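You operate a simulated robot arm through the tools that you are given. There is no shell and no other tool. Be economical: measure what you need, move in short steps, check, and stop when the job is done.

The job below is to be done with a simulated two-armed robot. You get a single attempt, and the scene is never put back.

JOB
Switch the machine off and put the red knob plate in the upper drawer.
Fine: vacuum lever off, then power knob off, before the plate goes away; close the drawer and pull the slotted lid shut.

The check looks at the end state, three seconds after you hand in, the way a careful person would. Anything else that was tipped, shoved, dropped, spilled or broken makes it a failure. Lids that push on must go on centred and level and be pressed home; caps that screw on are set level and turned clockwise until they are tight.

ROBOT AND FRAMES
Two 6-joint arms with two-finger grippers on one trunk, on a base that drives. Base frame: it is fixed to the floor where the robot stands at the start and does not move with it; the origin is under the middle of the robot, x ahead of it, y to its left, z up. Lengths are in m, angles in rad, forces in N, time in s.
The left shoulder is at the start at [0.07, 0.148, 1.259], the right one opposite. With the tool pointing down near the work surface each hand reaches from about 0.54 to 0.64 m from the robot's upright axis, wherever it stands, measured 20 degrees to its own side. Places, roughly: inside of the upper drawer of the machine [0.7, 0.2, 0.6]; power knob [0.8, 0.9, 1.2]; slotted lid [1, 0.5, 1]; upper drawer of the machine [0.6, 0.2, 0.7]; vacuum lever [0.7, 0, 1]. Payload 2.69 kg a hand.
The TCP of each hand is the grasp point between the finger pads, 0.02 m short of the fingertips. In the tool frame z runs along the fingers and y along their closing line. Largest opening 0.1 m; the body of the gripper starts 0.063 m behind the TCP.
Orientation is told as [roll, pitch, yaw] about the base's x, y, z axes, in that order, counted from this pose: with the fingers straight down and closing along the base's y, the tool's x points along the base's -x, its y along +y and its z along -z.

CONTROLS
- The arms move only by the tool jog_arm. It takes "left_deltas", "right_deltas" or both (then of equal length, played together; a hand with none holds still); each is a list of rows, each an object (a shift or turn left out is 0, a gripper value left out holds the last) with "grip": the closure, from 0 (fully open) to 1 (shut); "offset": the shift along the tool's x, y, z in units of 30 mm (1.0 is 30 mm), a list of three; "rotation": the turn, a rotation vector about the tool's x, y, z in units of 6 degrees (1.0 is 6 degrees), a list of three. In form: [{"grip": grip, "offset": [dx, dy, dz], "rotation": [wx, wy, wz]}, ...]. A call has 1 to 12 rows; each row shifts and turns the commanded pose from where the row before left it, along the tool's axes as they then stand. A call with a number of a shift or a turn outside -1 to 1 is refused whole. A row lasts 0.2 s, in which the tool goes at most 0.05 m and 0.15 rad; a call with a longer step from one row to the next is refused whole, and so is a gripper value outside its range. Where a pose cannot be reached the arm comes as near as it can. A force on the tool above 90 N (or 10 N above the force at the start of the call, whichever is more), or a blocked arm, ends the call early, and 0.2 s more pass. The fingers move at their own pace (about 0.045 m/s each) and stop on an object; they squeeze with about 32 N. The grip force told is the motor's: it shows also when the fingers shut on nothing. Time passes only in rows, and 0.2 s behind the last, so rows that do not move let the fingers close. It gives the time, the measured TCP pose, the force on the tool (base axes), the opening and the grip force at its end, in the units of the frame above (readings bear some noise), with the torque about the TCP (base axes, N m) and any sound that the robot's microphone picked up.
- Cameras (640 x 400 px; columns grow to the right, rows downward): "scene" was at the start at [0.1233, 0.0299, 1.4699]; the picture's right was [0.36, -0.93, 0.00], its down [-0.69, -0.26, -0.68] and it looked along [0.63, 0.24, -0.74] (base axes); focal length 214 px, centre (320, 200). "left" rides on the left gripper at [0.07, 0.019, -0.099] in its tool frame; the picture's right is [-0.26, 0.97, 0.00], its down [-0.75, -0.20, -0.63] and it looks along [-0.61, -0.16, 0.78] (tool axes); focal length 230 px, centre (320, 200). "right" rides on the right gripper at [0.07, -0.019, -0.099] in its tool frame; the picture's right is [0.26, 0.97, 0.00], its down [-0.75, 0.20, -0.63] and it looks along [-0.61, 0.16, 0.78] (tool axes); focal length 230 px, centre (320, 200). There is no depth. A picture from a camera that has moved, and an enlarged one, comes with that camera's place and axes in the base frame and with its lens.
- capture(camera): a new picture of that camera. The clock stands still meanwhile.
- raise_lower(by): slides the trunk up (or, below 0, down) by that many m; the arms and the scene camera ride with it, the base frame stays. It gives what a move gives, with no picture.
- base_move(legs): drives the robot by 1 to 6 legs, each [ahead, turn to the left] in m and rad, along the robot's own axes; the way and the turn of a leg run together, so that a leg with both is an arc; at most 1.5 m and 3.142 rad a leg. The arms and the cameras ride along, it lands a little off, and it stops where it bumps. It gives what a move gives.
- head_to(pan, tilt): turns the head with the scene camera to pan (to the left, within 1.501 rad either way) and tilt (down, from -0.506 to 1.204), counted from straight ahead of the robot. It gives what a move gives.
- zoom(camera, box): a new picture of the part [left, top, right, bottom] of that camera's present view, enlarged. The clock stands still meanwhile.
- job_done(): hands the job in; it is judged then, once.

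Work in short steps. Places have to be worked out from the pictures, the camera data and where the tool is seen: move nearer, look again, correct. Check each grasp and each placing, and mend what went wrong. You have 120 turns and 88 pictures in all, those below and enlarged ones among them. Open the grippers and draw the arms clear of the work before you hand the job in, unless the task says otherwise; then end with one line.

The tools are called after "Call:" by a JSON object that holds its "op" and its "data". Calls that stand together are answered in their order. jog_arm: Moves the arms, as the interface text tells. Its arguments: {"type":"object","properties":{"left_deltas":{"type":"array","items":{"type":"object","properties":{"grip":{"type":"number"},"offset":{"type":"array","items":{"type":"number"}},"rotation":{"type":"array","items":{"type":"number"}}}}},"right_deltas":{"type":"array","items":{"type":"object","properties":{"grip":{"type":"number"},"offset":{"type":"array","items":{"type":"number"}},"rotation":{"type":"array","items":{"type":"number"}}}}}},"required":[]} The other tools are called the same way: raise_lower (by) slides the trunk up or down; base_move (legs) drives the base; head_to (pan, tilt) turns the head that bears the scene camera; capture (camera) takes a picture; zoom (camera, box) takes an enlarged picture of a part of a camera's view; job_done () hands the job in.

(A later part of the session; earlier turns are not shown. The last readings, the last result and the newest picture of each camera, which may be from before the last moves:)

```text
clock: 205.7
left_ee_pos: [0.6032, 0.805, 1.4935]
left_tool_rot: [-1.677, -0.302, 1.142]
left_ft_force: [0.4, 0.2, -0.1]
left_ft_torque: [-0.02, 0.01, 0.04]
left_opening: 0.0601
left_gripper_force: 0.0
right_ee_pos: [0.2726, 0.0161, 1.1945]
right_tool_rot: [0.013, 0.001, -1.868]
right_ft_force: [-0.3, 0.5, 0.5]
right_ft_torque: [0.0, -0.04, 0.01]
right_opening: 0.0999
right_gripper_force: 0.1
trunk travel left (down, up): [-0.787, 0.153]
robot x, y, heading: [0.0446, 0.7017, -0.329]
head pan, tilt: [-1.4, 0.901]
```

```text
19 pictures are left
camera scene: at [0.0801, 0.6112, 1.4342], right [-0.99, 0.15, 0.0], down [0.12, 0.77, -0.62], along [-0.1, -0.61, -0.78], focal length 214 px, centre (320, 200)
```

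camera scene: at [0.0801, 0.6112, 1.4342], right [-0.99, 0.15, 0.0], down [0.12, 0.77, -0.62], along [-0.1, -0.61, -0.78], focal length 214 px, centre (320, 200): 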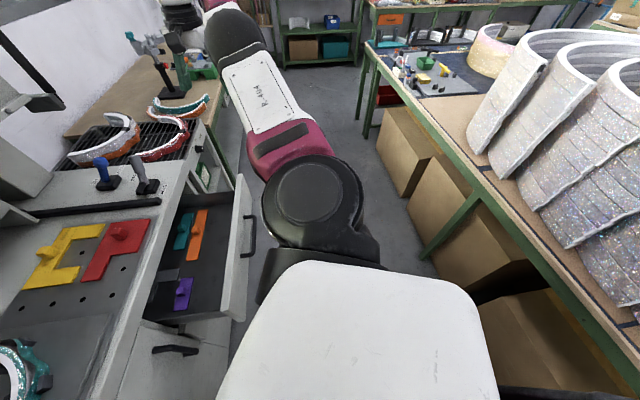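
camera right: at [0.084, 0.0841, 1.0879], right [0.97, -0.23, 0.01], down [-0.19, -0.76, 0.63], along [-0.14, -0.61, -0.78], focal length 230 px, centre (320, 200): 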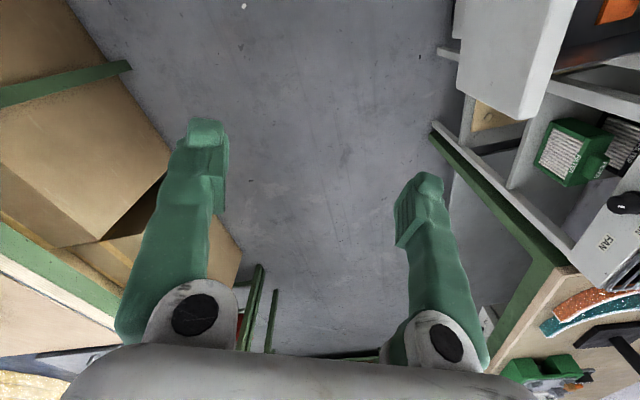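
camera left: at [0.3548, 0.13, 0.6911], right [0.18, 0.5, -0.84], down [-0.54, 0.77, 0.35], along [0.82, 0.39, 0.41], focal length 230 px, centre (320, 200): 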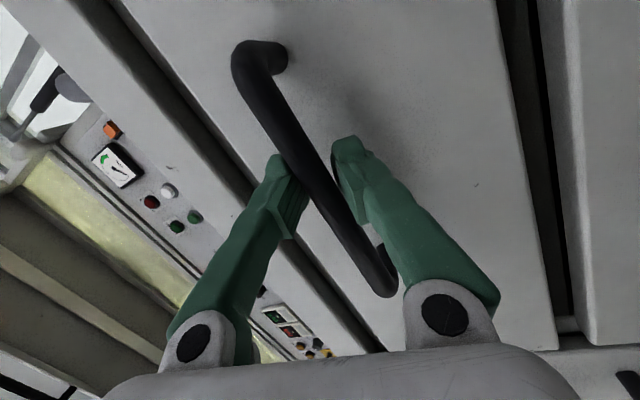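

It still blocks after small turns although the right side is clear. I'll look left-rear for contact on that side.

Call:
{"op": "head_to", "data": {"pan": 1.5, "tilt": 0.5}}

Call:
{"op": "capture", "data": {"camera": "scene"}}

```text
clock: 208.2
left_ee_pos: [0.6037, 0.8049, 1.4943]
left_tool_rot: [-1.678, -0.3, 1.143]
left_ft_force: [-0.4, -0.1, -0.5]
left_ft_torque: [0.02, 0.02, 0.01]
left_opening: 0.06
left_gripper_force: 0.0
right_ee_pos: [0.2724, 0.0148, 1.1927]
right_tool_rot: [0.014, 0.0, -1.869]
right_ft_force: [1.4, -0.6, 0.6]
right_ft_torque: [-0.03, 0.01, 0.01]
right_opening: 0.1001
right_gripper_force: 0.1
trunk travel left (down, up): [-0.787, 0.153]
robot x, y, heading: [0.044, 0.6972, -0.326]
head pan, tilt: [1.499, 0.499]
```

```text
18 pictures are left
camera scene: at [0.1269, 0.7697, 1.468], right [0.92, -0.39, 0.0], down [-0.19, -0.44, -0.88], along [0.34, 0.81, -0.48], focal length 214 px, centre (320, 200)
```

scene: 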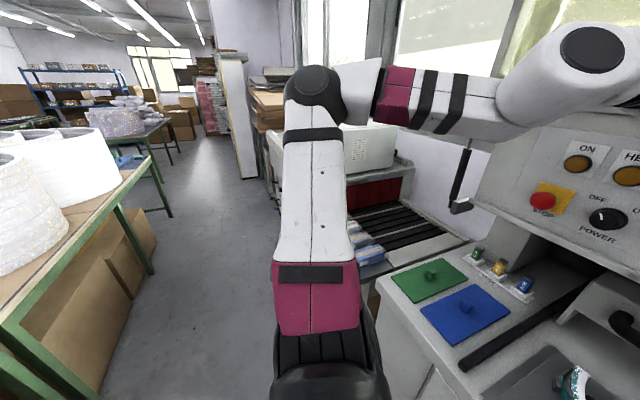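

The left side is clear. I'll back along the present heading (also shifting the base to +y), away from whatever is near, and straighten there.

Call:
{"op": "base_move", "data": {"legs": [[-0.3, 0], [0, 0.326]]}}

```text
clock: 211.3
left_ee_pos: [0.2549, 1.0732, 1.4928]
left_tool_rot: [-1.677, -0.304, 1.472]
left_ft_force: [0.9, 1.2, 1.1]
left_ft_torque: [0.01, 0.04, -0.02]
left_opening: 0.06
left_gripper_force: 0.0
right_ee_pos: [0.1978, 0.2211, 1.1928]
right_tool_rot: [0.015, 0.003, -1.539]
right_ft_force: [0.4, -0.3, 0.5]
right_ft_torque: [-0.01, -0.02, 0.06]
right_opening: 0.1001
right_gripper_force: 0.1
trunk travel left (down, up): [-0.787, 0.153]
robot x, y, heading: [-0.2365, 0.7959, 0.001]
head pan, tilt: [1.499, 0.499]
```

Straight and free. The right hand is at y=0.221, in line with the red knob. I'll drive ahead 0.33 m and look down at the plate and the drawer.

Call:
{"op": "base_move", "data": {"legs": [[0.33, 0]]}}

Call:
{"op": "capture", "data": {"camera": "right"}}

```text
clock: 213.5
left_ee_pos: [0.5881, 1.0742, 1.4945]
left_tool_rot: [-1.679, -0.303, 1.469]
left_ft_force: [0.6, -0.5, 0.0]
left_ft_torque: [-0.01, 0.03, 0.02]
left_opening: 0.06
left_gripper_force: 0.0
right_ee_pos: [0.53, 0.2214, 1.195]
right_tool_rot: [0.016, 0.002, -1.542]
right_ft_force: [0.6, 0.0, 0.6]
right_ft_torque: [-0.03, -0.01, 0.01]
right_opening: 0.1002
right_gripper_force: 0.0
trunk travel left (down, up): [-0.787, 0.153]
robot x, y, heading: [0.0945, 0.7985, 0.003]
head pan, tilt: [1.499, 0.499]
```

```text
17 pictures are left
camera right: at [0.5071, 0.2901, 1.2948], right [0.96, 0.28, 0.01], down [0.21, -0.75, 0.63], along [0.19, -0.6, -0.78], focal length 230 px, centre (320, 200)
```

right: 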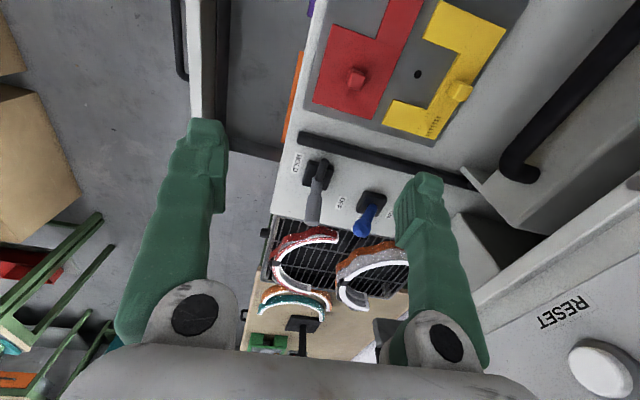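

The knob is at (0.586, 0.235, 0.91). I'll nudge the hand +14 mm in y, drive 0.056 m, and lower the trunk part way.

Call:
{"op": "jog_arm", "data": {"right_deltas": [{"offset": [0.46, 0, 0]}, {}]}}

Call:
{"op": "base_move", "data": {"legs": [[0.056, 0]]}}

Call:
{"op": "raise_lower", "data": {"by": -0.18}}

Call:
{"op": "capture", "data": {"camera": "right"}}

```text
clock: 214.1
left_ee_pos: [0.5898, 1.0733, 1.4945]
left_tool_rot: [-1.677, -0.303, 1.468]
left_ft_force: [-0.5, -0.1, -0.5]
left_ft_torque: [-0.01, 0.03, 0.03]
left_opening: 0.06
left_gripper_force: 0.0
right_ee_pos: [0.5355, 0.2277, 1.1955]
right_tool_rot: [0.014, 0.003, -1.543]
right_ft_force: [0.5, 0.0, 0.3]
right_ft_torque: [0.0, 0.03, 0.01]
right_opening: 0.1
right_gripper_force: 0.0
right hand out of reach, approached as far as the arm can: row 1
trunk travel left (down, up): [-0.787, 0.153]
robot x, y, heading: [0.0953, 0.7934, 0.0]
head pan, tilt: [1.499, 0.499]
```

```text
clock: 215.0
left_ee_pos: [0.637, 1.0716, 1.4985]
left_tool_rot: [-1.686, -0.303, 1.468]
left_ft_force: [0.1, -0.6, -0.2]
left_ft_torque: [-0.02, 0.01, 0.02]
left_opening: 0.06
left_gripper_force: 0.0
right_ee_pos: [0.583, 0.2247, 1.201]
right_tool_rot: [0.021, 0.004, -1.545]
right_ft_force: [-0.8, -0.9, 0.1]
right_ft_torque: [0.0, -0.06, 0.04]
right_opening: 0.1
right_gripper_force: 0.1
trunk travel left (down, up): [-0.787, 0.153]
robot x, y, heading: [0.1511, 0.7955, -0.004]
head pan, tilt: [1.499, 0.499]
```

```text
clock: 217.0
left_ee_pos: [0.6453, 1.0723, 1.3175]
left_tool_rot: [-1.684, -0.303, 1.467]
left_ft_force: [0.0, -0.1, -0.3]
left_ft_torque: [0.02, 0.04, 0.0]
left_opening: 0.0599
left_gripper_force: 0.1
right_ee_pos: [0.5883, 0.2255, 1.019]
right_tool_rot: [0.016, 0.002, -1.543]
right_ft_force: [0.3, 0.5, 0.3]
right_ft_torque: [0.0, 0.01, 0.01]
right_opening: 0.1
right_gripper_force: 0.0
trunk travel left (down, up): [-0.607, 0.333]
robot x, y, heading: [0.1532, 0.7969, -0.001]
head pan, tilt: [1.499, 0.499]
```

```text
16 pictures are left
camera right: at [0.5668, 0.2943, 1.1187], right [0.96, 0.28, 0.02], down [0.21, -0.75, 0.63], along [0.19, -0.6, -0.77], focal length 230 px, centre (320, 200)
```

right: 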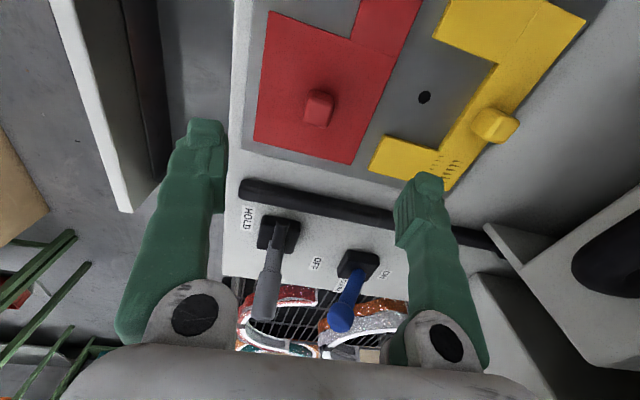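

The knob is at (0.587, 0.236), so the hand is 10 mm off in y. I'll try another small nudge here.

Call:
{"op": "jog_arm", "data": {"right_deltas": [{"offset": [0.4, 0, 0]}, {}]}}

Call:
{"op": "raise_lower", "data": {"by": -0.07}}

Call:
{"op": "capture", "data": {"camera": "right"}}

```text
clock: 217.6
left_ee_pos: [0.6461, 1.0718, 1.3163]
left_tool_rot: [-1.683, -0.304, 1.465]
left_ft_force: [0.3, 1.6, -0.5]
left_ft_torque: [0.01, 0.0, -0.03]
left_opening: 0.06
left_gripper_force: 0.1
right_ee_pos: [0.5972, 0.2321, 1.021]
right_tool_rot: [0.015, 0.001, -1.544]
right_ft_force: [1.0, 0.3, 0.1]
right_ft_torque: [0.0, -0.04, -0.01]
right_opening: 0.1002
right_gripper_force: 0.1
right hand out of reach, approached as far as the arm can: row 1
trunk travel left (down, up): [-0.607, 0.333]
robot x, y, heading: [0.1524, 0.7969, 0.001]
head pan, tilt: [1.499, 0.499]
```

```text
clock: 218.7
left_ee_pos: [0.6449, 1.0721, 1.247]
left_tool_rot: [-1.683, -0.302, 1.466]
left_ft_force: [-0.5, -0.8, 0.5]
left_ft_torque: [0.03, 0.01, -0.03]
left_opening: 0.06
left_gripper_force: 0.0
right_ee_pos: [0.5969, 0.2337, 0.9504]
right_tool_rot: [0.016, 0.003, -1.544]
right_ft_force: [-0.8, 0.2, -0.1]
right_ft_torque: [-0.04, -0.01, 0.03]
right_opening: 0.1
right_gripper_force: 0.0
trunk travel left (down, up): [-0.537, 0.403]
robot x, y, heading: [0.1513, 0.7962, -0.002]
head pan, tilt: [1.499, 0.499]
```

```text
15 pictures are left
camera right: at [0.5748, 0.3017, 1.0513], right [0.96, 0.28, 0.02], down [0.21, -0.75, 0.63], along [0.19, -0.6, -0.78], focal length 230 px, centre (320, 200)
```

right: 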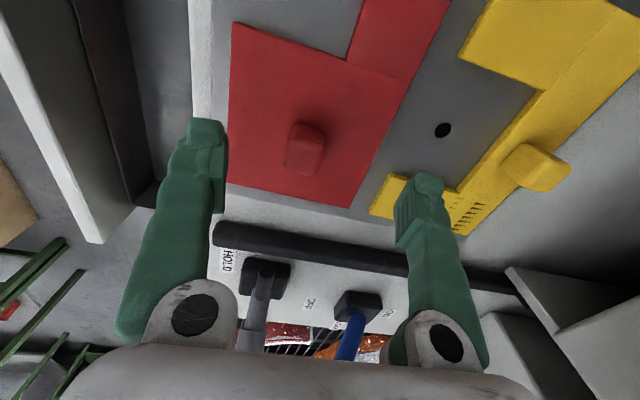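

The knob is 9 mm toward −x of the TCP, and an open finger would be over the yellow plate. I'll narrow to 60 mm, back 9 mm, lower 42 mm and close.

Call:
{"op": "jog_arm", "data": {"right_deltas": [{"grip": 0.4}, {}, {}]}}

Call:
{"op": "base_move", "data": {"legs": [[-0.009, 0]]}}

Call:
{"op": "raise_lower", "data": {"by": -0.042}}

Call:
{"op": "jog_arm", "data": {"right_deltas": [{"grip": 1.0}, {}, {}, {}]}}

Call:
{"op": "capture", "data": {"camera": "right"}}

```text
clock: 219.5
left_ee_pos: [0.6466, 1.0716, 1.246]
left_tool_rot: [-1.684, -0.303, 1.466]
left_ft_force: [-0.1, -1.0, -0.3]
left_ft_torque: [0.01, -0.01, -0.02]
left_opening: 0.0601
left_gripper_force: 0.0
right_ee_pos: [0.596, 0.2319, 0.9509]
right_tool_rot: [0.015, 0.002, -1.545]
right_ft_force: [-0.2, 0.2, 0.0]
right_ft_torque: [-0.04, 0.0, 0.0]
right_opening: 0.0599
right_gripper_force: 0.0
trunk travel left (down, up): [-0.537, 0.403]
robot x, y, heading: [0.1524, 0.797, -0.001]
head pan, tilt: [1.499, 0.499]
```

```text
clock: 220.2
left_ee_pos: [0.6368, 1.0728, 1.2463]
left_tool_rot: [-1.681, -0.301, 1.466]
left_ft_force: [-0.3, 0.5, 0.0]
left_ft_torque: [-0.03, 0.0, 0.02]
left_opening: 0.0602
left_gripper_force: 0.0
right_ee_pos: [0.5881, 0.2331, 0.9508]
right_tool_rot: [0.014, 0.001, -1.544]
right_ft_force: [0.5, 0.2, 0.0]
right_ft_torque: [0.0, 0.04, 0.01]
right_opening: 0.0598
right_gripper_force: 0.0
trunk travel left (down, up): [-0.537, 0.403]
robot x, y, heading: [0.1382, 0.7967, -0.003]
head pan, tilt: [1.499, 0.499]
```

```text
clock: 221.1
left_ee_pos: [0.6326, 1.0749, 1.2058]
left_tool_rot: [-1.684, -0.302, 1.467]
left_ft_force: [0.7, -0.3, 0.2]
left_ft_torque: [0.01, -0.02, -0.02]
left_opening: 0.06
left_gripper_force: 0.1
right_ee_pos: [0.5859, 0.2335, 0.9145]
right_tool_rot: [0.025, -0.007, -1.544]
right_ft_force: [6.4, -14.7, 35.4]
right_ft_torque: [-0.27, 1.1, 0.58]
right_opening: 0.0558
right_gripper_force: 0.0
trunk travel left (down, up): [-0.495, 0.445]
robot x, y, heading: [0.1445, 0.7975, -0.007]
head pan, tilt: [1.499, 0.499]
```

```text
clock: 222.1
left_ee_pos: [0.6295, 1.0761, 1.2046]
left_tool_rot: [-1.689, -0.3, 1.47]
left_ft_force: [0.5, 0.3, 0.5]
left_ft_torque: [-0.02, -0.01, 0.01]
left_opening: 0.0601
left_gripper_force: 0.0
right_ee_pos: [0.5843, 0.2378, 0.9124]
right_tool_rot: [0.021, 0.004, -1.544]
right_ft_force: [-9.9, 0.1, 23.0]
right_ft_torque: [-0.13, 0.2, -0.26]
right_opening: 0.023
right_gripper_force: 32.1
trunk travel left (down, up): [-0.495, 0.445]
robot x, y, heading: [0.1438, 0.7986, 0.001]
head pan, tilt: [1.499, 0.499]
```

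```text
14 pictures are left
camera right: at [0.5623, 0.3067, 1.0132], right [0.96, 0.29, 0.02], down [0.21, -0.75, 0.63], along [0.2, -0.6, -0.77], focal length 230 px, centre (320, 200)
```

right: 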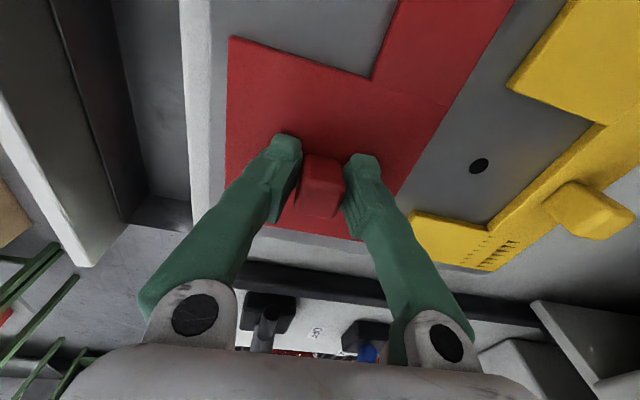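

The knob is gripped (23 mm). I'll lift the plate 0.1 m and shift the hand −y by about 70 mm, then check the hold.

Call:
{"op": "raise_lower", "data": {"by": 0.1}}

Call:
{"op": "jog_arm", "data": {"right_deltas": [{"offset": [-0.8, 0, 0]}, {"offset": [-0.8, 0, 0]}, {"offset": [-0.8, 0, 0]}, {}]}}

Call:
{"op": "capture", "data": {"camera": "right"}}

```text
clock: 223.4
left_ee_pos: [0.6369, 1.0715, 1.3035]
left_tool_rot: [-1.681, -0.302, 1.465]
left_ft_force: [0.1, 0.0, -0.5]
left_ft_torque: [0.0, 0.0, -0.05]
left_opening: 0.0601
left_gripper_force: 0.1
right_ee_pos: [0.5879, 0.2334, 1.0083]
right_tool_rot: [0.015, 0.001, -1.546]
right_ft_force: [0.2, -0.7, -1.2]
right_ft_torque: [-0.04, 0.02, -0.02]
right_opening: 0.0232
right_gripper_force: 32.4
trunk travel left (down, up): [-0.595, 0.345]
robot x, y, heading: [0.1441, 0.7985, -0.005]
head pan, tilt: [1.499, 0.499]
```

```text
clock: 224.4
left_ee_pos: [0.6365, 1.0707, 1.3055]
left_tool_rot: [-1.68, -0.301, 1.466]
left_ft_force: [-0.2, 0.2, -0.7]
left_ft_torque: [-0.02, -0.05, 0.0]
left_opening: 0.0601
left_gripper_force: 0.1
right_ee_pos: [0.5675, 0.2083, 0.9876]
right_tool_rot: [0.016, 0.003, -1.547]
right_ft_force: [-0.4, 0.2, -1.7]
right_ft_torque: [-0.06, 0.03, 0.0]
right_opening: 0.023
right_gripper_force: 32.2
right hand out of reach, approached as far as the arm can: row 1, 2, 3
trunk travel left (down, up): [-0.595, 0.345]
robot x, y, heading: [0.1441, 0.7946, -0.0]
head pan, tilt: [1.499, 0.499]
```

```text
13 pictures are left
camera right: at [0.5454, 0.2768, 1.0887], right [0.96, 0.28, 0.01], down [0.21, -0.75, 0.63], along [0.19, -0.6, -0.78], focal length 230 px, centre (320, 200)
```

right: 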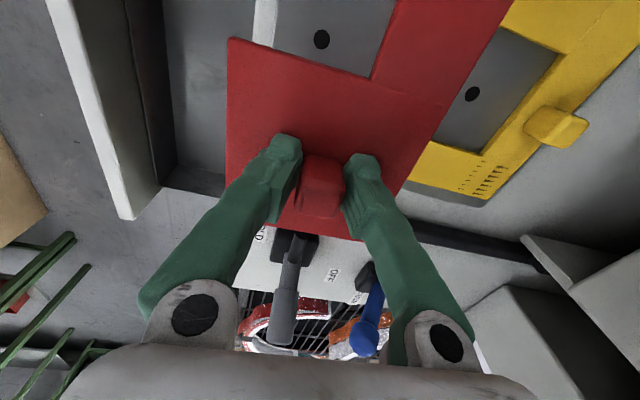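

The plate is held securely. I'll back out, shift the base by −0.04 m in y with a small S-move, and end with the plate above the drawer's free strip.

Call:
{"op": "base_move", "data": {"legs": [[-0.33, 0], [0, -0.25], [0.16, 0], [0, 0.25]]}}

Call:
{"op": "capture", "data": {"camera": "right"}}

Call:
{"op": "head_to", "data": {"pan": -0.75, "tilt": 0.85}}

Call:
{"op": "zoom", "data": {"camera": "scene", "box": [180, 80, 460, 300]}}

```text
clock: 229.3
left_ee_pos: [0.4553, 1.0392, 1.3055]
left_tool_rot: [-1.681, -0.304, 1.475]
left_ft_force: [-0.2, 0.3, 0.6]
left_ft_torque: [0.01, 0.0, 0.0]
left_opening: 0.06
left_gripper_force: 0.1
right_ee_pos: [0.3946, 0.1743, 0.9881]
right_tool_rot: [0.013, 0.002, -1.537]
right_ft_force: [0.1, 0.4, -2.5]
right_ft_torque: [0.0, -0.01, -0.03]
right_opening: 0.023
right_gripper_force: 31.9
trunk travel left (down, up): [-0.595, 0.345]
robot x, y, heading: [-0.0328, 0.7624, 0.005]
head pan, tilt: [1.499, 0.499]
```

```text
12 pictures are left
camera right: at [0.3723, 0.2432, 1.0883], right [0.96, 0.29, 0.01], down [0.22, -0.74, 0.63], along [0.19, -0.6, -0.78], focal length 230 px, centre (320, 200)
```

right: 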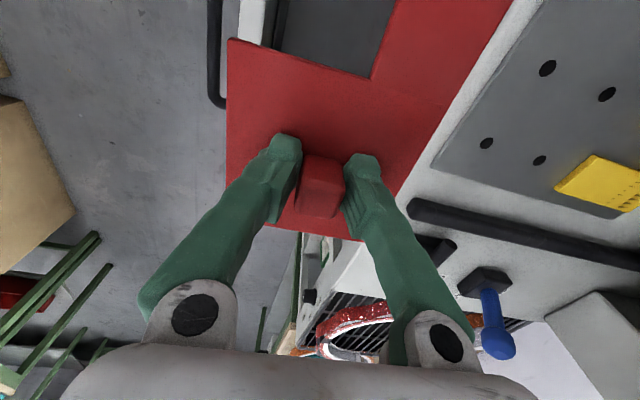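

```text
clock: 231.4
left_ee_pos: [0.4548, 1.0398, 1.3041]
left_tool_rot: [-1.681, -0.302, 1.477]
left_ft_force: [0.2, -0.7, 0.0]
left_ft_torque: [0.01, 0.02, -0.01]
left_opening: 0.06
left_gripper_force: 0.1
right_ee_pos: [0.3947, 0.174, 0.988]
right_tool_rot: [0.013, 0.001, -1.538]
right_ft_force: [-0.9, 0.7, -1.8]
right_ft_torque: [0.01, -0.01, 0.02]
right_opening: 0.0229
right_gripper_force: 32.6
trunk travel left (down, up): [-0.595, 0.345]
robot x, y, heading: [-0.0405, 0.7552, 0.004]
head pan, tilt: [-0.75, 0.85]
```

```text
1.82 times, centred on (320, 190) of scene
camera zoom: at [0.0716, 0.7074, 1.246], right [-0.68, -0.74, 0.0], down [-0.55, 0.51, -0.66], along [0.49, -0.45, -0.75], focal length 390 px, centre (320, 218)
```

zoom: 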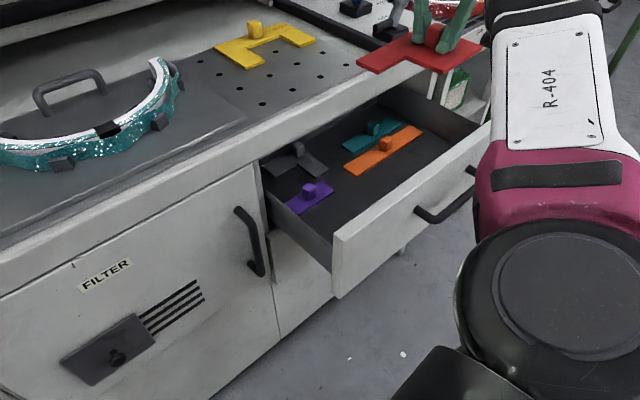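

The strip between the drawer's front (x≈0.334) and the orange plate (x≈0.48) matches the plate's span of 0.343–0.468. I'll lower it in steps, watching the force.

Call:
{"op": "raise_lower", "data": {"by": -0.15}}

Call:
{"op": "raise_lower", "data": {"by": -0.07}}

Call:
{"op": "capture", "data": {"camera": "right"}}

```text
clock: 233.2
left_ee_pos: [0.455, 1.0395, 1.1535]
left_tool_rot: [-1.681, -0.302, 1.475]
left_ft_force: [-0.4, 0.0, -0.1]
left_ft_torque: [-0.05, 0.01, 0.01]
left_opening: 0.0599
left_gripper_force: 0.1
right_ee_pos: [0.3948, 0.1744, 0.8375]
right_tool_rot: [0.012, 0.003, -1.535]
right_ft_force: [-0.4, 1.0, -0.5]
right_ft_torque: [0.0, 0.01, -0.03]
right_opening: 0.0229
right_gripper_force: 31.6
trunk travel left (down, up): [-0.445, 0.495]
robot x, y, heading: [-0.0348, 0.7565, 0.01]
head pan, tilt: [-0.75, 0.85]
```

```text
clock: 234.2
left_ee_pos: [0.4551, 1.0397, 1.0841]
left_tool_rot: [-1.681, -0.303, 1.475]
left_ft_force: [0.4, -0.4, 0.2]
left_ft_torque: [-0.01, 0.01, -0.02]
left_opening: 0.0601
left_gripper_force: 0.0
right_ee_pos: [0.3944, 0.1741, 0.7676]
right_tool_rot: [0.015, 0.002, -1.535]
right_ft_force: [0.2, 0.0, -1.9]
right_ft_torque: [0.0, -0.01, 0.04]
right_opening: 0.0229
right_gripper_force: 32.2
trunk travel left (down, up): [-0.375, 0.565]
robot x, y, heading: [-0.0301, 0.7588, 0.006]
head pan, tilt: [-0.75, 0.85]
```

```text
10 pictures are left
camera right: at [0.3719, 0.2438, 0.8687], right [0.96, 0.29, 0.01], down [0.22, -0.74, 0.63], along [0.2, -0.6, -0.78], focal length 230 px, centre (320, 200)
```

right: 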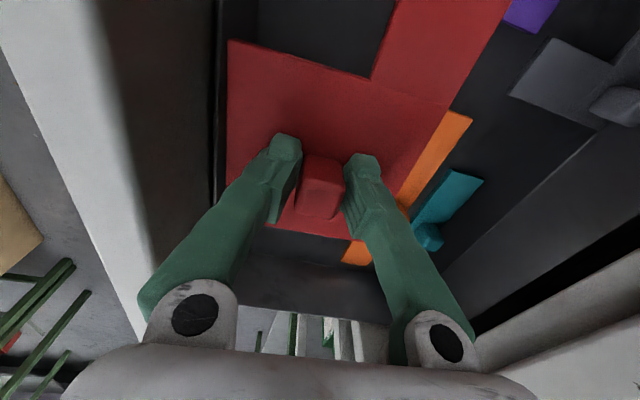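

Both edges are clear: the plate spans x≈0.338–0.45, the orange starts at 0.476 and the front wall is at 0.322. I'll keep lowering until it touches the floor.

Call:
{"op": "raise_lower", "data": {"by": -0.03}}

Call:
{"op": "raise_lower", "data": {"by": -0.015}}

```text
clock: 235.0
left_ee_pos: [0.4554, 1.0392, 1.0533]
left_tool_rot: [-1.682, -0.303, 1.475]
left_ft_force: [0.0, 0.0, -0.5]
left_ft_torque: [0.01, 0.01, -0.03]
left_opening: 0.0602
left_gripper_force: 0.1
right_ee_pos: [0.3942, 0.1749, 0.7394]
right_tool_rot: [0.016, 0.001, -1.536]
right_ft_force: [-0.6, 0.1, -1.5]
right_ft_torque: [0.0, 0.02, 0.0]
right_opening: 0.0226
right_gripper_force: 32.1
trunk travel left (down, up): [-0.345, 0.595]
robot x, y, heading: [-0.0364, 0.7607, 0.006]
head pan, tilt: [-0.75, 0.85]
```

```text
clock: 235.6
left_ee_pos: [0.4546, 1.0401, 1.0394]
left_tool_rot: [-1.68, -0.304, 1.478]
left_ft_force: [-0.6, 0.1, -0.6]
left_ft_torque: [0.02, 0.02, -0.03]
left_opening: 0.0601
left_gripper_force: 0.0
right_ee_pos: [0.3941, 0.176, 0.7235]
right_tool_rot: [0.013, 0.003, -1.536]
right_ft_force: [-0.7, 0.2, -1.7]
right_ft_torque: [-0.02, 0.04, 0.02]
right_opening: 0.0229
right_gripper_force: 32.2
trunk travel left (down, up): [-0.33, 0.61]
robot x, y, heading: [-0.035, 0.7598, 0.008]
head pan, tilt: [-0.75, 0.85]
```

No contact yet at z=0.7235; I'll carry on in small steps.

Call:
{"op": "raise_lower", "data": {"by": -0.012}}

Call:
{"op": "raise_lower", "data": {"by": -0.01}}

Call:
{"op": "raise_lower", "data": {"by": -0.008}}

```text
clock: 236.2
left_ee_pos: [0.4551, 1.0388, 1.026]
left_tool_rot: [-1.682, -0.304, 1.477]
left_ft_force: [0.2, -0.6, 0.7]
left_ft_torque: [0.01, 0.02, 0.0]
left_opening: 0.0599
left_gripper_force: 0.1
right_ee_pos: [0.3941, 0.1754, 0.7122]
right_tool_rot: [0.013, 0.002, -1.536]
right_ft_force: [-0.4, 0.6, -1.6]
right_ft_torque: [-0.03, 0.0, 0.03]
right_opening: 0.0228
right_gripper_force: 31.5
trunk travel left (down, up): [-0.318, 0.622]
robot x, y, heading: [-0.0347, 0.7579, 0.01]
head pan, tilt: [-0.75, 0.85]
```

```text
clock: 236.8
left_ee_pos: [0.4549, 1.0391, 1.0177]
left_tool_rot: [-1.681, -0.303, 1.476]
left_ft_force: [-0.5, 0.2, -0.1]
left_ft_torque: [0.01, 0.02, -0.02]
left_opening: 0.0604
left_gripper_force: 0.0
right_ee_pos: [0.3948, 0.1754, 0.7015]
right_tool_rot: [0.016, 0.002, -1.537]
right_ft_force: [-0.6, 0.3, -1.4]
right_ft_torque: [0.01, 0.05, 0.02]
right_opening: 0.0231
right_gripper_force: 31.4
trunk travel left (down, up): [-0.308, 0.632]
robot x, y, heading: [-0.0374, 0.7587, 0.002]
head pan, tilt: [-0.75, 0.85]
```

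```text
clock: 237.4
left_ee_pos: [0.454, 1.0391, 1.0081]
left_tool_rot: [-1.681, -0.304, 1.477]
left_ft_force: [0.5, 1.3, 1.1]
left_ft_torque: [0.01, 0.02, 0.01]
left_opening: 0.0601
left_gripper_force: 0.0
right_ee_pos: [0.3941, 0.1758, 0.6926]
right_tool_rot: [0.015, 0.003, -1.537]
right_ft_force: [-1.2, 0.0, -1.6]
right_ft_torque: [-0.03, 0.04, 0.01]
right_opening: 0.0229
right_gripper_force: 32.0
trunk travel left (down, up): [-0.3, 0.64]
robot x, y, heading: [-0.0352, 0.76, 0.005]
head pan, tilt: [-0.75, 0.85]
```

Still no contact, so the floor is lower than I guessed. I'll continue in small steps.

Call:
{"op": "raise_lower", "data": {"by": -0.012}}

Call:
{"op": "raise_lower", "data": {"by": -0.01}}

Call:
{"op": "capture", "data": {"camera": "right"}}

```text
clock: 238.0
left_ee_pos: [0.4549, 1.0385, 0.9977]
left_tool_rot: [-1.681, -0.305, 1.477]
left_ft_force: [0.9, -0.6, 0.6]
left_ft_torque: [0.02, -0.02, -0.01]
left_opening: 0.0602
left_gripper_force: 0.0
right_ee_pos: [0.3944, 0.1755, 0.6818]
right_tool_rot: [0.015, 0.002, -1.535]
right_ft_force: [0.9, 0.1, -1.7]
right_ft_torque: [-0.04, 0.02, -0.02]
right_opening: 0.0229
right_gripper_force: 31.7
trunk travel left (down, up): [-0.288, 0.652]
robot x, y, heading: [-0.0344, 0.7588, 0.006]
head pan, tilt: [-0.75, 0.85]
```

```text
clock: 238.6
left_ee_pos: [0.4515, 1.0413, 0.9867]
left_tool_rot: [-1.684, -0.298, 1.479]
left_ft_force: [-0.4, -0.3, 0.0]
left_ft_torque: [-0.03, 0.05, -0.01]
left_opening: 0.0601
left_gripper_force: 0.0
right_ee_pos: [0.3925, 0.1746, 0.6785]
right_tool_rot: [0.022, -0.007, -1.538]
right_ft_force: [-0.1, -12.4, 26.9]
right_ft_torque: [0.07, 0.1, 0.1]
right_opening: 0.023
right_gripper_force: 31.9
trunk travel left (down, up): [-0.278, 0.662]
robot x, y, heading: [-0.035, 0.7596, 0.007]
head pan, tilt: [-0.75, 0.85]
```

```text
9 pictures are left
camera right: at [0.3687, 0.2449, 0.7766], right [0.96, 0.29, 0.02], down [0.21, -0.74, 0.64], along [0.2, -0.61, -0.77], focal length 230 px, centre (320, 200)
```

right: 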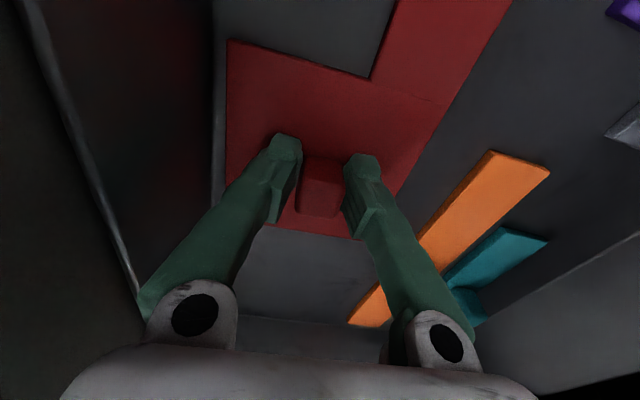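

The plate rests on the drawer floor (27 N), clear of the orange one. I'll ease up 3 mm, open moderately and rise straight out.

Call:
{"op": "raise_lower", "data": {"by": 0.003}}

Call:
{"op": "jog_arm", "data": {"right_deltas": [{"grip": 0.5}, {}, {}]}}

Call:
{"op": "raise_lower", "data": {"by": 0.3}}

Call:
{"op": "capture", "data": {"camera": "right"}}

```text
clock: 239.1
left_ee_pos: [0.4532, 1.0407, 0.9914]
left_tool_rot: [-1.685, -0.301, 1.477]
left_ft_force: [0.1, -0.4, -0.1]
left_ft_torque: [-0.05, 0.02, 0.01]
left_opening: 0.0602
left_gripper_force: 0.1
right_ee_pos: [0.3933, 0.1753, 0.6766]
right_tool_rot: [0.019, -0.003, -1.536]
right_ft_force: [-1.0, -15.7, 21.9]
right_ft_torque: [-0.62, 0.19, -0.02]
right_opening: 0.0229
right_gripper_force: 32.0
trunk travel left (down, up): [-0.281, 0.659]
robot x, y, heading: [-0.0382, 0.763, 0.003]
head pan, tilt: [-0.75, 0.85]
```

```text
clock: 239.9
left_ee_pos: [0.4511, 1.0425, 0.9892]
left_tool_rot: [-1.684, -0.299, 1.479]
left_ft_force: [-0.3, 0.1, 1.2]
left_ft_torque: [0.01, 0.01, 0.0]
left_opening: 0.0599
left_gripper_force: 0.0
right_ee_pos: [0.3923, 0.1786, 0.6773]
right_tool_rot: [0.016, 0.0, -1.533]
right_ft_force: [4.6, 3.4, 7.4]
right_ft_torque: [0.0, 0.15, -0.08]
right_opening: 0.0465
right_gripper_force: 0.1
trunk travel left (down, up): [-0.281, 0.659]
robot x, y, heading: [-0.0348, 0.7579, 0.012]
head pan, tilt: [-0.75, 0.85]
```

```text
clock: 242.9
left_ee_pos: [0.4543, 1.0404, 1.2892]
left_tool_rot: [-1.682, -0.302, 1.478]
left_ft_force: [0.4, 0.5, -0.2]
left_ft_torque: [0.04, 0.02, -0.02]
left_opening: 0.0601
left_gripper_force: 0.1
right_ee_pos: [0.3954, 0.175, 0.9752]
right_tool_rot: [0.015, 0.002, -1.535]
right_ft_force: [0.0, -0.3, 0.0]
right_ft_torque: [0.05, 0.0, 0.0]
right_opening: 0.0499
right_gripper_force: 0.1
trunk travel left (down, up): [-0.581, 0.359]
robot x, y, heading: [-0.0336, 0.7582, 0.005]
head pan, tilt: [-0.75, 0.85]
```

```text
8 pictures are left
camera right: at [0.372, 0.2438, 1.0748], right [0.96, 0.29, 0.01], down [0.22, -0.74, 0.63], along [0.19, -0.6, -0.78], focal length 230 px, centre (320, 200)
```

right: 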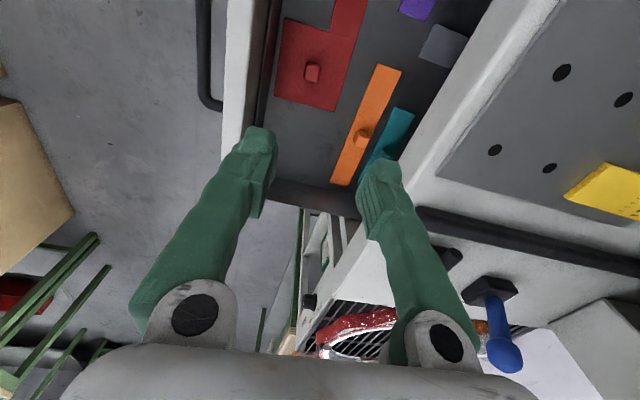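

The plate lies flat in the drawer. To close it I'll bring the right hand in front of the handle, with the forward finger (opening 60 mm) pushing on the bar, and drive ahead.

Call:
{"op": "base_move", "data": {"legs": [[-0.225, -0.005]]}}

Call:
{"op": "jog_arm", "data": {"right_deltas": [{"grip": 0.4}, {}]}}

Call:
{"op": "raise_lower", "data": {"by": -0.238}}

Call:
{"op": "base_move", "data": {"legs": [[0.1, 0]]}}

Call:
{"op": "capture", "data": {"camera": "right"}}

```text
clock: 244.6
left_ee_pos: [0.2364, 1.0351, 1.2892]
left_tool_rot: [-1.681, -0.304, 1.471]
left_ft_force: [-0.6, -0.7, 0.1]
left_ft_torque: [-0.02, 0.0, 0.02]
left_opening: 0.0599
left_gripper_force: 0.0
right_ee_pos: [0.1697, 0.1703, 0.974]
right_tool_rot: [0.015, 0.002, -1.542]
right_ft_force: [-0.3, 0.0, 0.3]
right_ft_torque: [0.01, -0.03, -0.04]
right_opening: 0.05
right_gripper_force: 0.0
trunk travel left (down, up): [-0.581, 0.359]
robot x, y, heading: [-0.2576, 0.7558, 0.003]
head pan, tilt: [-0.75, 0.85]
```

```text
clock: 245.2
left_ee_pos: [0.2356, 1.035, 1.2899]
left_tool_rot: [-1.682, -0.304, 1.471]
left_ft_force: [-0.4, -0.1, -0.5]
left_ft_torque: [0.01, 0.0, 0.0]
left_opening: 0.0598
left_gripper_force: 0.0
right_ee_pos: [0.1698, 0.1704, 0.9752]
right_tool_rot: [0.012, 0.002, -1.542]
right_ft_force: [-1.6, 0.2, 0.5]
right_ft_torque: [0.03, -0.02, 0.0]
right_opening: 0.06
right_gripper_force: 0.0
trunk travel left (down, up): [-0.581, 0.359]
robot x, y, heading: [-0.2558, 0.7579, 0.003]
head pan, tilt: [-0.75, 0.85]
```

```text
clock: 247.7
left_ee_pos: [0.2353, 1.0358, 1.0524]
left_tool_rot: [-1.681, -0.304, 1.47]
left_ft_force: [0.3, -0.4, 1.2]
left_ft_torque: [0.01, -0.03, -0.05]
left_opening: 0.06
left_gripper_force: 0.0
right_ee_pos: [0.1694, 0.1717, 0.7349]
right_tool_rot: [0.014, 0.001, -1.541]
right_ft_force: [-0.2, 0.0, 0.5]
right_ft_torque: [0.02, -0.03, -0.02]
right_opening: 0.0601
right_gripper_force: 0.0
trunk travel left (down, up): [-0.343, 0.597]
robot x, y, heading: [-0.2588, 0.757, 0.006]
head pan, tilt: [-0.75, 0.85]
```

```text
clock: 248.8
left_ee_pos: [0.3384, 1.0369, 1.0516]
left_tool_rot: [-1.678, -0.302, 1.472]
left_ft_force: [0.3, 0.0, -0.4]
left_ft_torque: [0.01, -0.04, -0.02]
left_opening: 0.0601
left_gripper_force: 0.1
right_ee_pos: [0.2716, 0.1721, 0.7368]
right_tool_rot: [0.012, 0.001, -1.54]
right_ft_force: [0.8, -0.3, -0.9]
right_ft_torque: [0.0, 0.03, -0.01]
right_opening: 0.0598
right_gripper_force: 0.2
trunk travel left (down, up): [-0.343, 0.597]
robot x, y, heading: [-0.1578, 0.7554, 0.001]
head pan, tilt: [-0.75, 0.85]
```

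```text
7 pictures are left
camera right: at [0.249, 0.2408, 0.8363], right [0.96, 0.29, 0.01], down [0.21, -0.74, 0.63], along [0.19, -0.6, -0.78], focal length 230 px, centre (320, 200)
```

right: 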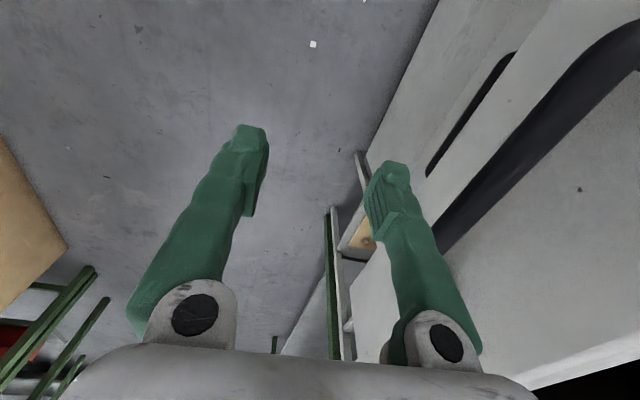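

The finger is pushing the bar with little force, so the drawer is sliding. I'll push on 0.12 m and then finish in small steps.

Call:
{"op": "base_move", "data": {"legs": [[0.12, 0]]}}

Call:
{"op": "base_move", "data": {"legs": [[0.02, 0]]}}

```text
clock: 250.0
left_ee_pos: [0.4582, 1.036, 1.051]
left_tool_rot: [-1.678, -0.303, 1.473]
left_ft_force: [0.5, -0.1, -0.1]
left_ft_torque: [-0.03, -0.01, -0.01]
left_opening: 0.06
left_gripper_force: 0.0
right_ee_pos: [0.3911, 0.1719, 0.7359]
right_tool_rot: [0.012, 0.0, -1.54]
right_ft_force: [0.5, -0.3, 0.3]
right_ft_torque: [-0.01, 0.03, 0.03]
right_opening: 0.0601
right_gripper_force: 0.1
trunk travel left (down, up): [-0.343, 0.597]
robot x, y, heading: [-0.0343, 0.7585, 0.002]
head pan, tilt: [-0.75, 0.85]
```

```text
clock: 250.8
left_ee_pos: [0.4759, 1.0362, 1.0532]
left_tool_rot: [-1.681, -0.302, 1.472]
left_ft_force: [0.4, -0.8, -1.4]
left_ft_torque: [0.03, -0.01, -0.02]
left_opening: 0.0601
left_gripper_force: 0.0
right_ee_pos: [0.4101, 0.1718, 0.7364]
right_tool_rot: [0.014, 0.0, -1.544]
right_ft_force: [-5.4, -2.6, -0.3]
right_ft_torque: [0.03, 0.0, -0.14]
right_opening: 0.057
right_gripper_force: 0.0
trunk travel left (down, up): [-0.343, 0.597]
robot x, y, heading: [-0.0112, 0.7587, -0.001]
head pan, tilt: [-0.75, 0.85]
```

Resistance is beginning with the bar at about 0.456 (closed is 0.460). I'll push 10 mm more.

Call:
{"op": "base_move", "data": {"legs": [[0.012, 0]]}}

Call:
{"op": "zoom", "data": {"camera": "scene", "box": [140, 40, 460, 260]}}

```text
clock: 251.6
left_ee_pos: [0.4848, 1.036, 1.0556]
left_tool_rot: [-1.686, -0.302, 1.47]
left_ft_force: [0.3, 0.2, -0.4]
left_ft_torque: [-0.01, 0.0, -0.01]
left_opening: 0.0599
left_gripper_force: 0.0
right_ee_pos: [0.4167, 0.1712, 0.7374]
right_tool_rot: [0.01, 0.003, -1.545]
right_ft_force: [-32.2, 5.7, -6.3]
right_ft_torque: [0.06, 0.16, -0.07]
right_opening: 0.0422
right_gripper_force: 0.0
trunk travel left (down, up): [-0.343, 0.597]
robot x, y, heading: [-0.0016, 0.7607, -0.005]
head pan, tilt: [-0.75, 0.85]
```

```text
1.82 times, centred on (300, 150) of scene
camera zoom: at [0.0984, 0.7061, 0.9945], right [-0.69, -0.73, 0.0], down [-0.54, 0.52, -0.66], along [0.48, -0.45, -0.75], focal length 390 px, centre (356, 291)
```

zoom: 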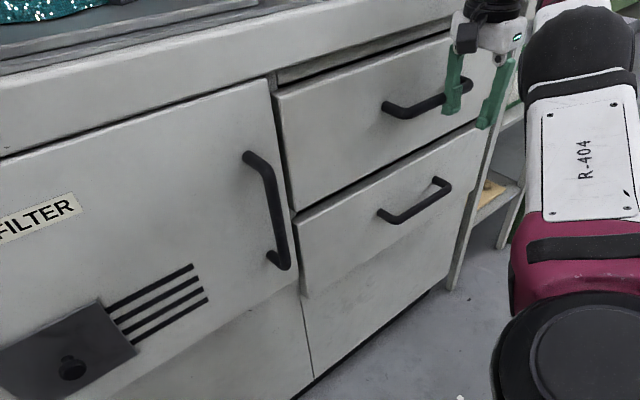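

The drawer is home (32 N on the closed bar). Next is the hood (slotted lid), whose bar I put at (0.83, y from 0.2 to 0.54, z≈1.01), reachable only horizontally with the left hand. I'll back off, raise the trunk, and bring the left hand down to shoulder level with the right hand up.

Call:
{"op": "base_move", "data": {"legs": [[-0.08, 0]]}}

Call:
{"op": "raise_lower", "data": {"by": 0.4}}

Call:
{"op": "jog_arm", "data": {"left_deltas": [{"offset": [0, 1, 0]}, {"offset": [0, 1, 0]}, {"offset": [0, 1, 0]}, {"offset": [0, 1, 0]}, {"offset": [0, 1, 0]}, {"offset": [0, 1, 0]}, {"offset": [0, 1, 0]}, {"offset": [0, 1, 0]}, {"offset": [0, 0, 0]}, {}], "right_deltas": [{"offset": [0, 0, -1]}, {"offset": [0, 0, -1]}, {"offset": [0, 0, -1]}, {"offset": [0, 0, -1]}, {}, {}, {}, {}, {}, {}]}}

```text
clock: 252.6
left_ee_pos: [0.4085, 1.037, 1.0529]
left_tool_rot: [-1.684, -0.301, 1.473]
left_ft_force: [0.2, -0.2, 0.3]
left_ft_torque: [-0.02, -0.02, -0.01]
left_opening: 0.0598
left_gripper_force: 0.1
right_ee_pos: [0.3434, 0.1724, 0.7358]
right_tool_rot: [0.006, 0.004, -1.547]
right_ft_force: [-0.6, -1.0, 0.0]
right_ft_torque: [0.01, -0.03, 0.01]
right_opening: 0.0599
right_gripper_force: 0.1
trunk travel left (down, up): [-0.343, 0.597]
robot x, y, heading: [-0.0827, 0.7613, -0.0]
head pan, tilt: [-0.75, 0.85]
```

```text
clock: 256.5
left_ee_pos: [0.4106, 1.0371, 1.4514]
left_tool_rot: [-1.68, -0.303, 1.473]
left_ft_force: [-0.1, -0.3, -0.2]
left_ft_torque: [-0.02, -0.01, 0.01]
left_opening: 0.06
left_gripper_force: 0.0
right_ee_pos: [0.3425, 0.1717, 1.1354]
right_tool_rot: [0.006, 0.003, -1.543]
right_ft_force: [-0.3, -0.2, -1.7]
right_ft_torque: [0.0, -0.04, 0.02]
right_opening: 0.0599
right_gripper_force: 0.1
trunk travel left (down, up): [-0.743, 0.197]
robot x, y, heading: [-0.0813, 0.7588, 0.001]
head pan, tilt: [-0.75, 0.85]
```

```text
clock: 258.7
left_ee_pos: [0.443, 1.1049, 1.2239]
left_tool_rot: [-1.68, -0.303, 1.47]
left_ft_force: [0.3, 0.2, -0.1]
left_ft_torque: [-0.01, 0.01, -0.05]
left_opening: 0.06
left_gripper_force: 0.0
right_ee_pos: [0.3391, 0.1755, 1.1553]
right_tool_rot: [0.007, 0.002, -1.544]
right_ft_force: [0.3, -0.9, -0.4]
right_ft_torque: [-0.01, -0.04, -0.04]
right_opening: 0.0599
right_gripper_force: 0.0
right hand out of reach, approached as far as the arm can: row 1, 2, 3, 4
trunk travel left (down, up): [-0.743, 0.197]
robot x, y, heading: [-0.0811, 0.7604, -0.002]
head pan, tilt: [-0.75, 0.85]
```

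The bar spans y≈0.2–0.78, so I'll pull at its middle, y≈0.49, which needs the robot near y≈0.15. I'll zigzag there with both hands high.

Call:
{"op": "base_move", "data": {"legs": [[0, 0.8], [-0.28, 0], [0, -1.6], [0.3, 0], [0, 1.6], [-0.28, 0]]}}

Call:
{"op": "base_move", "data": {"legs": [[0, -0.8], [0.1, 0]]}}

```text
clock: 273.7
left_ee_pos: [-0.156, 0.7611, 1.2227]
left_tool_rot: [-1.678, -0.302, 2.286]
left_ft_force: [0.1, -0.9, -1.2]
left_ft_torque: [0.01, -0.01, -0.02]
left_opening: 0.06
left_gripper_force: 0.0
right_ee_pos: [0.4492, 0.05, 1.1543]
right_tool_rot: [0.004, 0.002, -0.73]
right_ft_force: [0.8, 0.9, -0.5]
right_ft_torque: [-0.02, 0.0, -0.01]
right_opening: 0.0603
right_gripper_force: 0.1
trunk travel left (down, up): [-0.743, 0.197]
robot x, y, heading: [-0.2628, 0.1454, 0.814]
head pan, tilt: [-0.75, 0.85]
```

```text
clock: 277.0
left_ee_pos: [0.3448, 0.4876, 1.2296]
left_tool_rot: [-1.695, -0.301, 1.479]
left_ft_force: [-1.7, 0.1, 0.6]
left_ft_torque: [-0.01, 0.05, -0.01]
left_opening: 0.0597
left_gripper_force: 0.0
right_ee_pos: [0.245, -0.4424, 1.1596]
right_tool_rot: [0.019, 0.002, -1.547]
right_ft_force: [-0.7, 0.2, 0.6]
right_ft_torque: [-0.02, -0.15, 0.01]
right_opening: 0.0603
right_gripper_force: 0.0
trunk travel left (down, up): [-0.743, 0.197]
robot x, y, heading: [-0.1638, 0.1406, -0.002]
head pan, tilt: [-0.75, 0.85]
```

The left hand is at (0.345, 0.488, 1.23). I'll lower the trunk 0.2 m, drive ahead 0.2 m and look at the bar with the left camera.

Call:
{"op": "raise_lower", "data": {"by": -0.2}}

Call:
{"op": "base_move", "data": {"legs": [[0.2, 0]]}}

Call:
{"op": "capture", "data": {"camera": "left"}}

```text
clock: 279.1
left_ee_pos: [0.3571, 0.4867, 1.0246]
left_tool_rot: [-1.684, -0.301, 1.475]
left_ft_force: [0.6, 0.4, -0.3]
left_ft_torque: [0.0, 0.04, 0.03]
left_opening: 0.0599
left_gripper_force: 0.1
right_ee_pos: [0.2572, -0.4409, 0.9545]
right_tool_rot: [0.008, 0.0, -1.545]
right_ft_force: [0.1, 0.2, 0.1]
right_ft_torque: [-0.01, 0.0, 0.02]
right_opening: 0.0599
right_gripper_force: 0.1
trunk travel left (down, up): [-0.543, 0.397]
robot x, y, heading: [-0.1644, 0.1424, 0.001]
head pan, tilt: [-0.75, 0.85]
```

```text
clock: 280.8
left_ee_pos: [0.5632, 0.4864, 1.0246]
left_tool_rot: [-1.682, -0.301, 1.472]
left_ft_force: [0.2, 0.4, 0.1]
left_ft_torque: [-0.02, -0.03, -0.01]
left_opening: 0.0601
left_gripper_force: 0.1
right_ee_pos: [0.4614, -0.4435, 0.9546]
right_tool_rot: [0.008, 0.003, -1.545]
right_ft_force: [0.6, 0.8, -0.1]
right_ft_torque: [0.0, 0.01, 0.02]
right_opening: 0.0598
right_gripper_force: 0.1
trunk travel left (down, up): [-0.543, 0.397]
robot x, y, heading: [0.04, 0.1403, -0.002]
head pan, tilt: [-0.75, 0.85]
```

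```text
5 pictures are left
camera left: at [0.4616, 0.4386, 0.9746], right [0.16, 0.52, -0.84], down [-0.58, 0.74, 0.34], along [0.8, 0.43, 0.42], focal length 230 px, centre (320, 200)
```

left: 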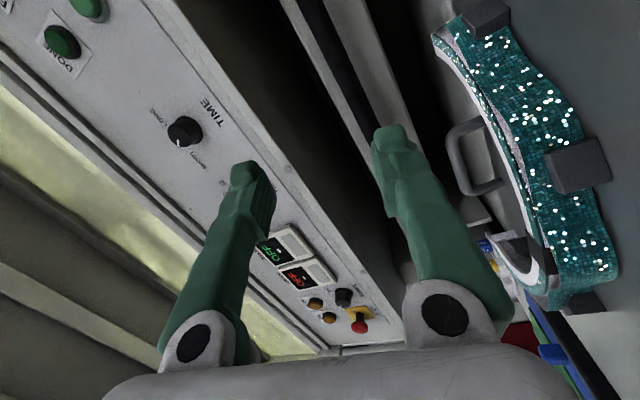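

The bar is at z≈1.017 on this ray, matching the hand's 1.025 closely. I'll lower 7 mm, stretch the left arm forward as far as it goes, then drive on ahead.

Call:
{"op": "raise_lower", "data": {"by": -0.007}}

Call:
{"op": "jog_arm", "data": {"left_deltas": [{"offset": [0, 0, 0.7]}, {"offset": [0, 0, 0.7]}, {"offset": [0, 0, 0.7]}, {}]}}

Call:
{"op": "base_move", "data": {"legs": [[0.13, 0]]}}

```text
clock: 281.3
left_ee_pos: [0.564, 0.4875, 1.018]
left_tool_rot: [-1.684, -0.3, 1.473]
left_ft_force: [-0.3, 0.3, 0.8]
left_ft_torque: [-0.01, 0.03, -0.01]
left_opening: 0.0598
left_gripper_force: 0.0
right_ee_pos: [0.4637, -0.4429, 0.9475]
right_tool_rot: [0.009, 0.002, -1.545]
right_ft_force: [-0.2, 0.4, 1.0]
right_ft_torque: [-0.04, 0.0, -0.02]
right_opening: 0.0598
right_gripper_force: 0.1
trunk travel left (down, up): [-0.536, 0.404]
robot x, y, heading: [0.0394, 0.1357, -0.001]
head pan, tilt: [-0.75, 0.85]
```

```text
clock: 282.3
left_ee_pos: [0.615, 0.4844, 1.0276]
left_tool_rot: [-1.681, -0.3, 1.473]
left_ft_force: [-0.6, 0.0, -0.8]
left_ft_torque: [-0.02, -0.02, 0.03]
left_opening: 0.0599
left_gripper_force: 0.0
left hand out of reach, approached as far as the arm can: row 3
right_ee_pos: [0.4623, -0.4441, 0.9486]
right_tool_rot: [0.008, 0.002, -1.547]
right_ft_force: [0.1, 0.2, -0.8]
right_ft_torque: [-0.01, -0.01, -0.01]
right_opening: 0.0601
right_gripper_force: 0.0
trunk travel left (down, up): [-0.536, 0.404]
robot x, y, heading: [0.0436, 0.1426, 0.001]
head pan, tilt: [-0.75, 0.85]
```

```text
clock: 283.6
left_ee_pos: [0.7471, 0.4836, 1.0279]
left_tool_rot: [-1.684, -0.3, 1.47]
left_ft_force: [0.7, -0.4, -1.0]
left_ft_torque: [-0.02, 0.01, 0.0]
left_opening: 0.0599
left_gripper_force: 0.1
right_ee_pos: [0.5921, -0.4441, 0.9487]
right_tool_rot: [0.008, 0.003, -1.547]
right_ft_force: [0.1, -0.2, 0.7]
right_ft_torque: [0.0, -0.01, -0.02]
right_opening: 0.0602
right_gripper_force: 0.1
trunk travel left (down, up): [-0.536, 0.404]
robot x, y, heading: [0.1757, 0.1408, -0.007]
head pan, tilt: [-0.75, 0.85]
```

The arm now reaches 0.572 m ahead, with the hand at x=0.747. I'll lower 9 mm and look once more before closing in.

Call:
{"op": "raise_lower", "data": {"by": -0.009}}

Call:
{"op": "capture", "data": {"camera": "left"}}

```text
clock: 284.2
left_ee_pos: [0.7467, 0.4839, 1.0185]
left_tool_rot: [-1.681, -0.299, 1.469]
left_ft_force: [-0.7, -0.3, -0.4]
left_ft_torque: [0.0, -0.01, -0.01]
left_opening: 0.06
left_gripper_force: 0.0
right_ee_pos: [0.5918, -0.4457, 0.9381]
right_tool_rot: [0.009, 0.001, -1.548]
right_ft_force: [0.6, 0.6, 0.0]
right_ft_torque: [0.0, -0.01, 0.02]
right_opening: 0.0599
right_gripper_force: 0.1
trunk travel left (down, up): [-0.527, 0.413]
robot x, y, heading: [0.1753, 0.1435, -0.004]
head pan, tilt: [-0.75, 0.85]
```

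```text
4 pictures are left
camera left: at [0.6447, 0.4353, 0.9691], right [0.16, 0.52, -0.84], down [-0.58, 0.74, 0.35], along [0.8, 0.43, 0.42], focal length 230 px, centre (320, 200)
```

left: 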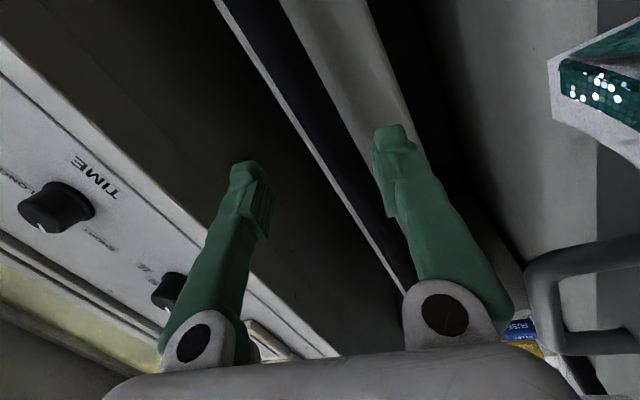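

The bar lies centred between the fingers about 80 mm ahead (x≈0.825). I'll drive 0.075 m and close on it.

Call:
{"op": "base_move", "data": {"legs": [[0.074, 0]]}}

Call:
{"op": "jog_arm", "data": {"left_deltas": [{"grip": 1.0}, {}, {}, {}]}}

```text
clock: 285.2
left_ee_pos: [0.8197, 0.4832, 1.0208]
left_tool_rot: [-1.683, -0.301, 1.471]
left_ft_force: [-0.2, 0.3, -0.4]
left_ft_torque: [0.02, -0.01, -0.01]
left_opening: 0.0599
left_gripper_force: 0.1
right_ee_pos: [0.6646, -0.4453, 0.9394]
right_tool_rot: [0.009, 0.001, -1.55]
right_ft_force: [0.1, -0.1, -0.2]
right_ft_torque: [0.04, 0.06, -0.02]
right_opening: 0.0602
right_gripper_force: 0.0
trunk travel left (down, up): [-0.527, 0.413]
robot x, y, heading: [0.2463, 0.1401, -0.007]
head pan, tilt: [-0.75, 0.85]
```

```text
clock: 286.2
left_ee_pos: [0.8201, 0.4825, 1.0201]
left_tool_rot: [-1.685, -0.297, 1.47]
left_ft_force: [-2.0, -1.5, -0.5]
left_ft_torque: [-1.2, 0.01, -0.02]
left_opening: 0.0227
left_gripper_force: 39.6
right_ee_pos: [0.663, -0.446, 0.9399]
right_tool_rot: [0.009, 0.002, -1.55]
right_ft_force: [-0.3, -0.5, -0.3]
right_ft_torque: [0.01, 0.01, 0.0]
right_opening: 0.0599
right_gripper_force: 0.0
trunk travel left (down, up): [-0.527, 0.413]
robot x, y, heading: [0.246, 0.1388, -0.011]
head pan, tilt: [-0.75, 0.85]
```

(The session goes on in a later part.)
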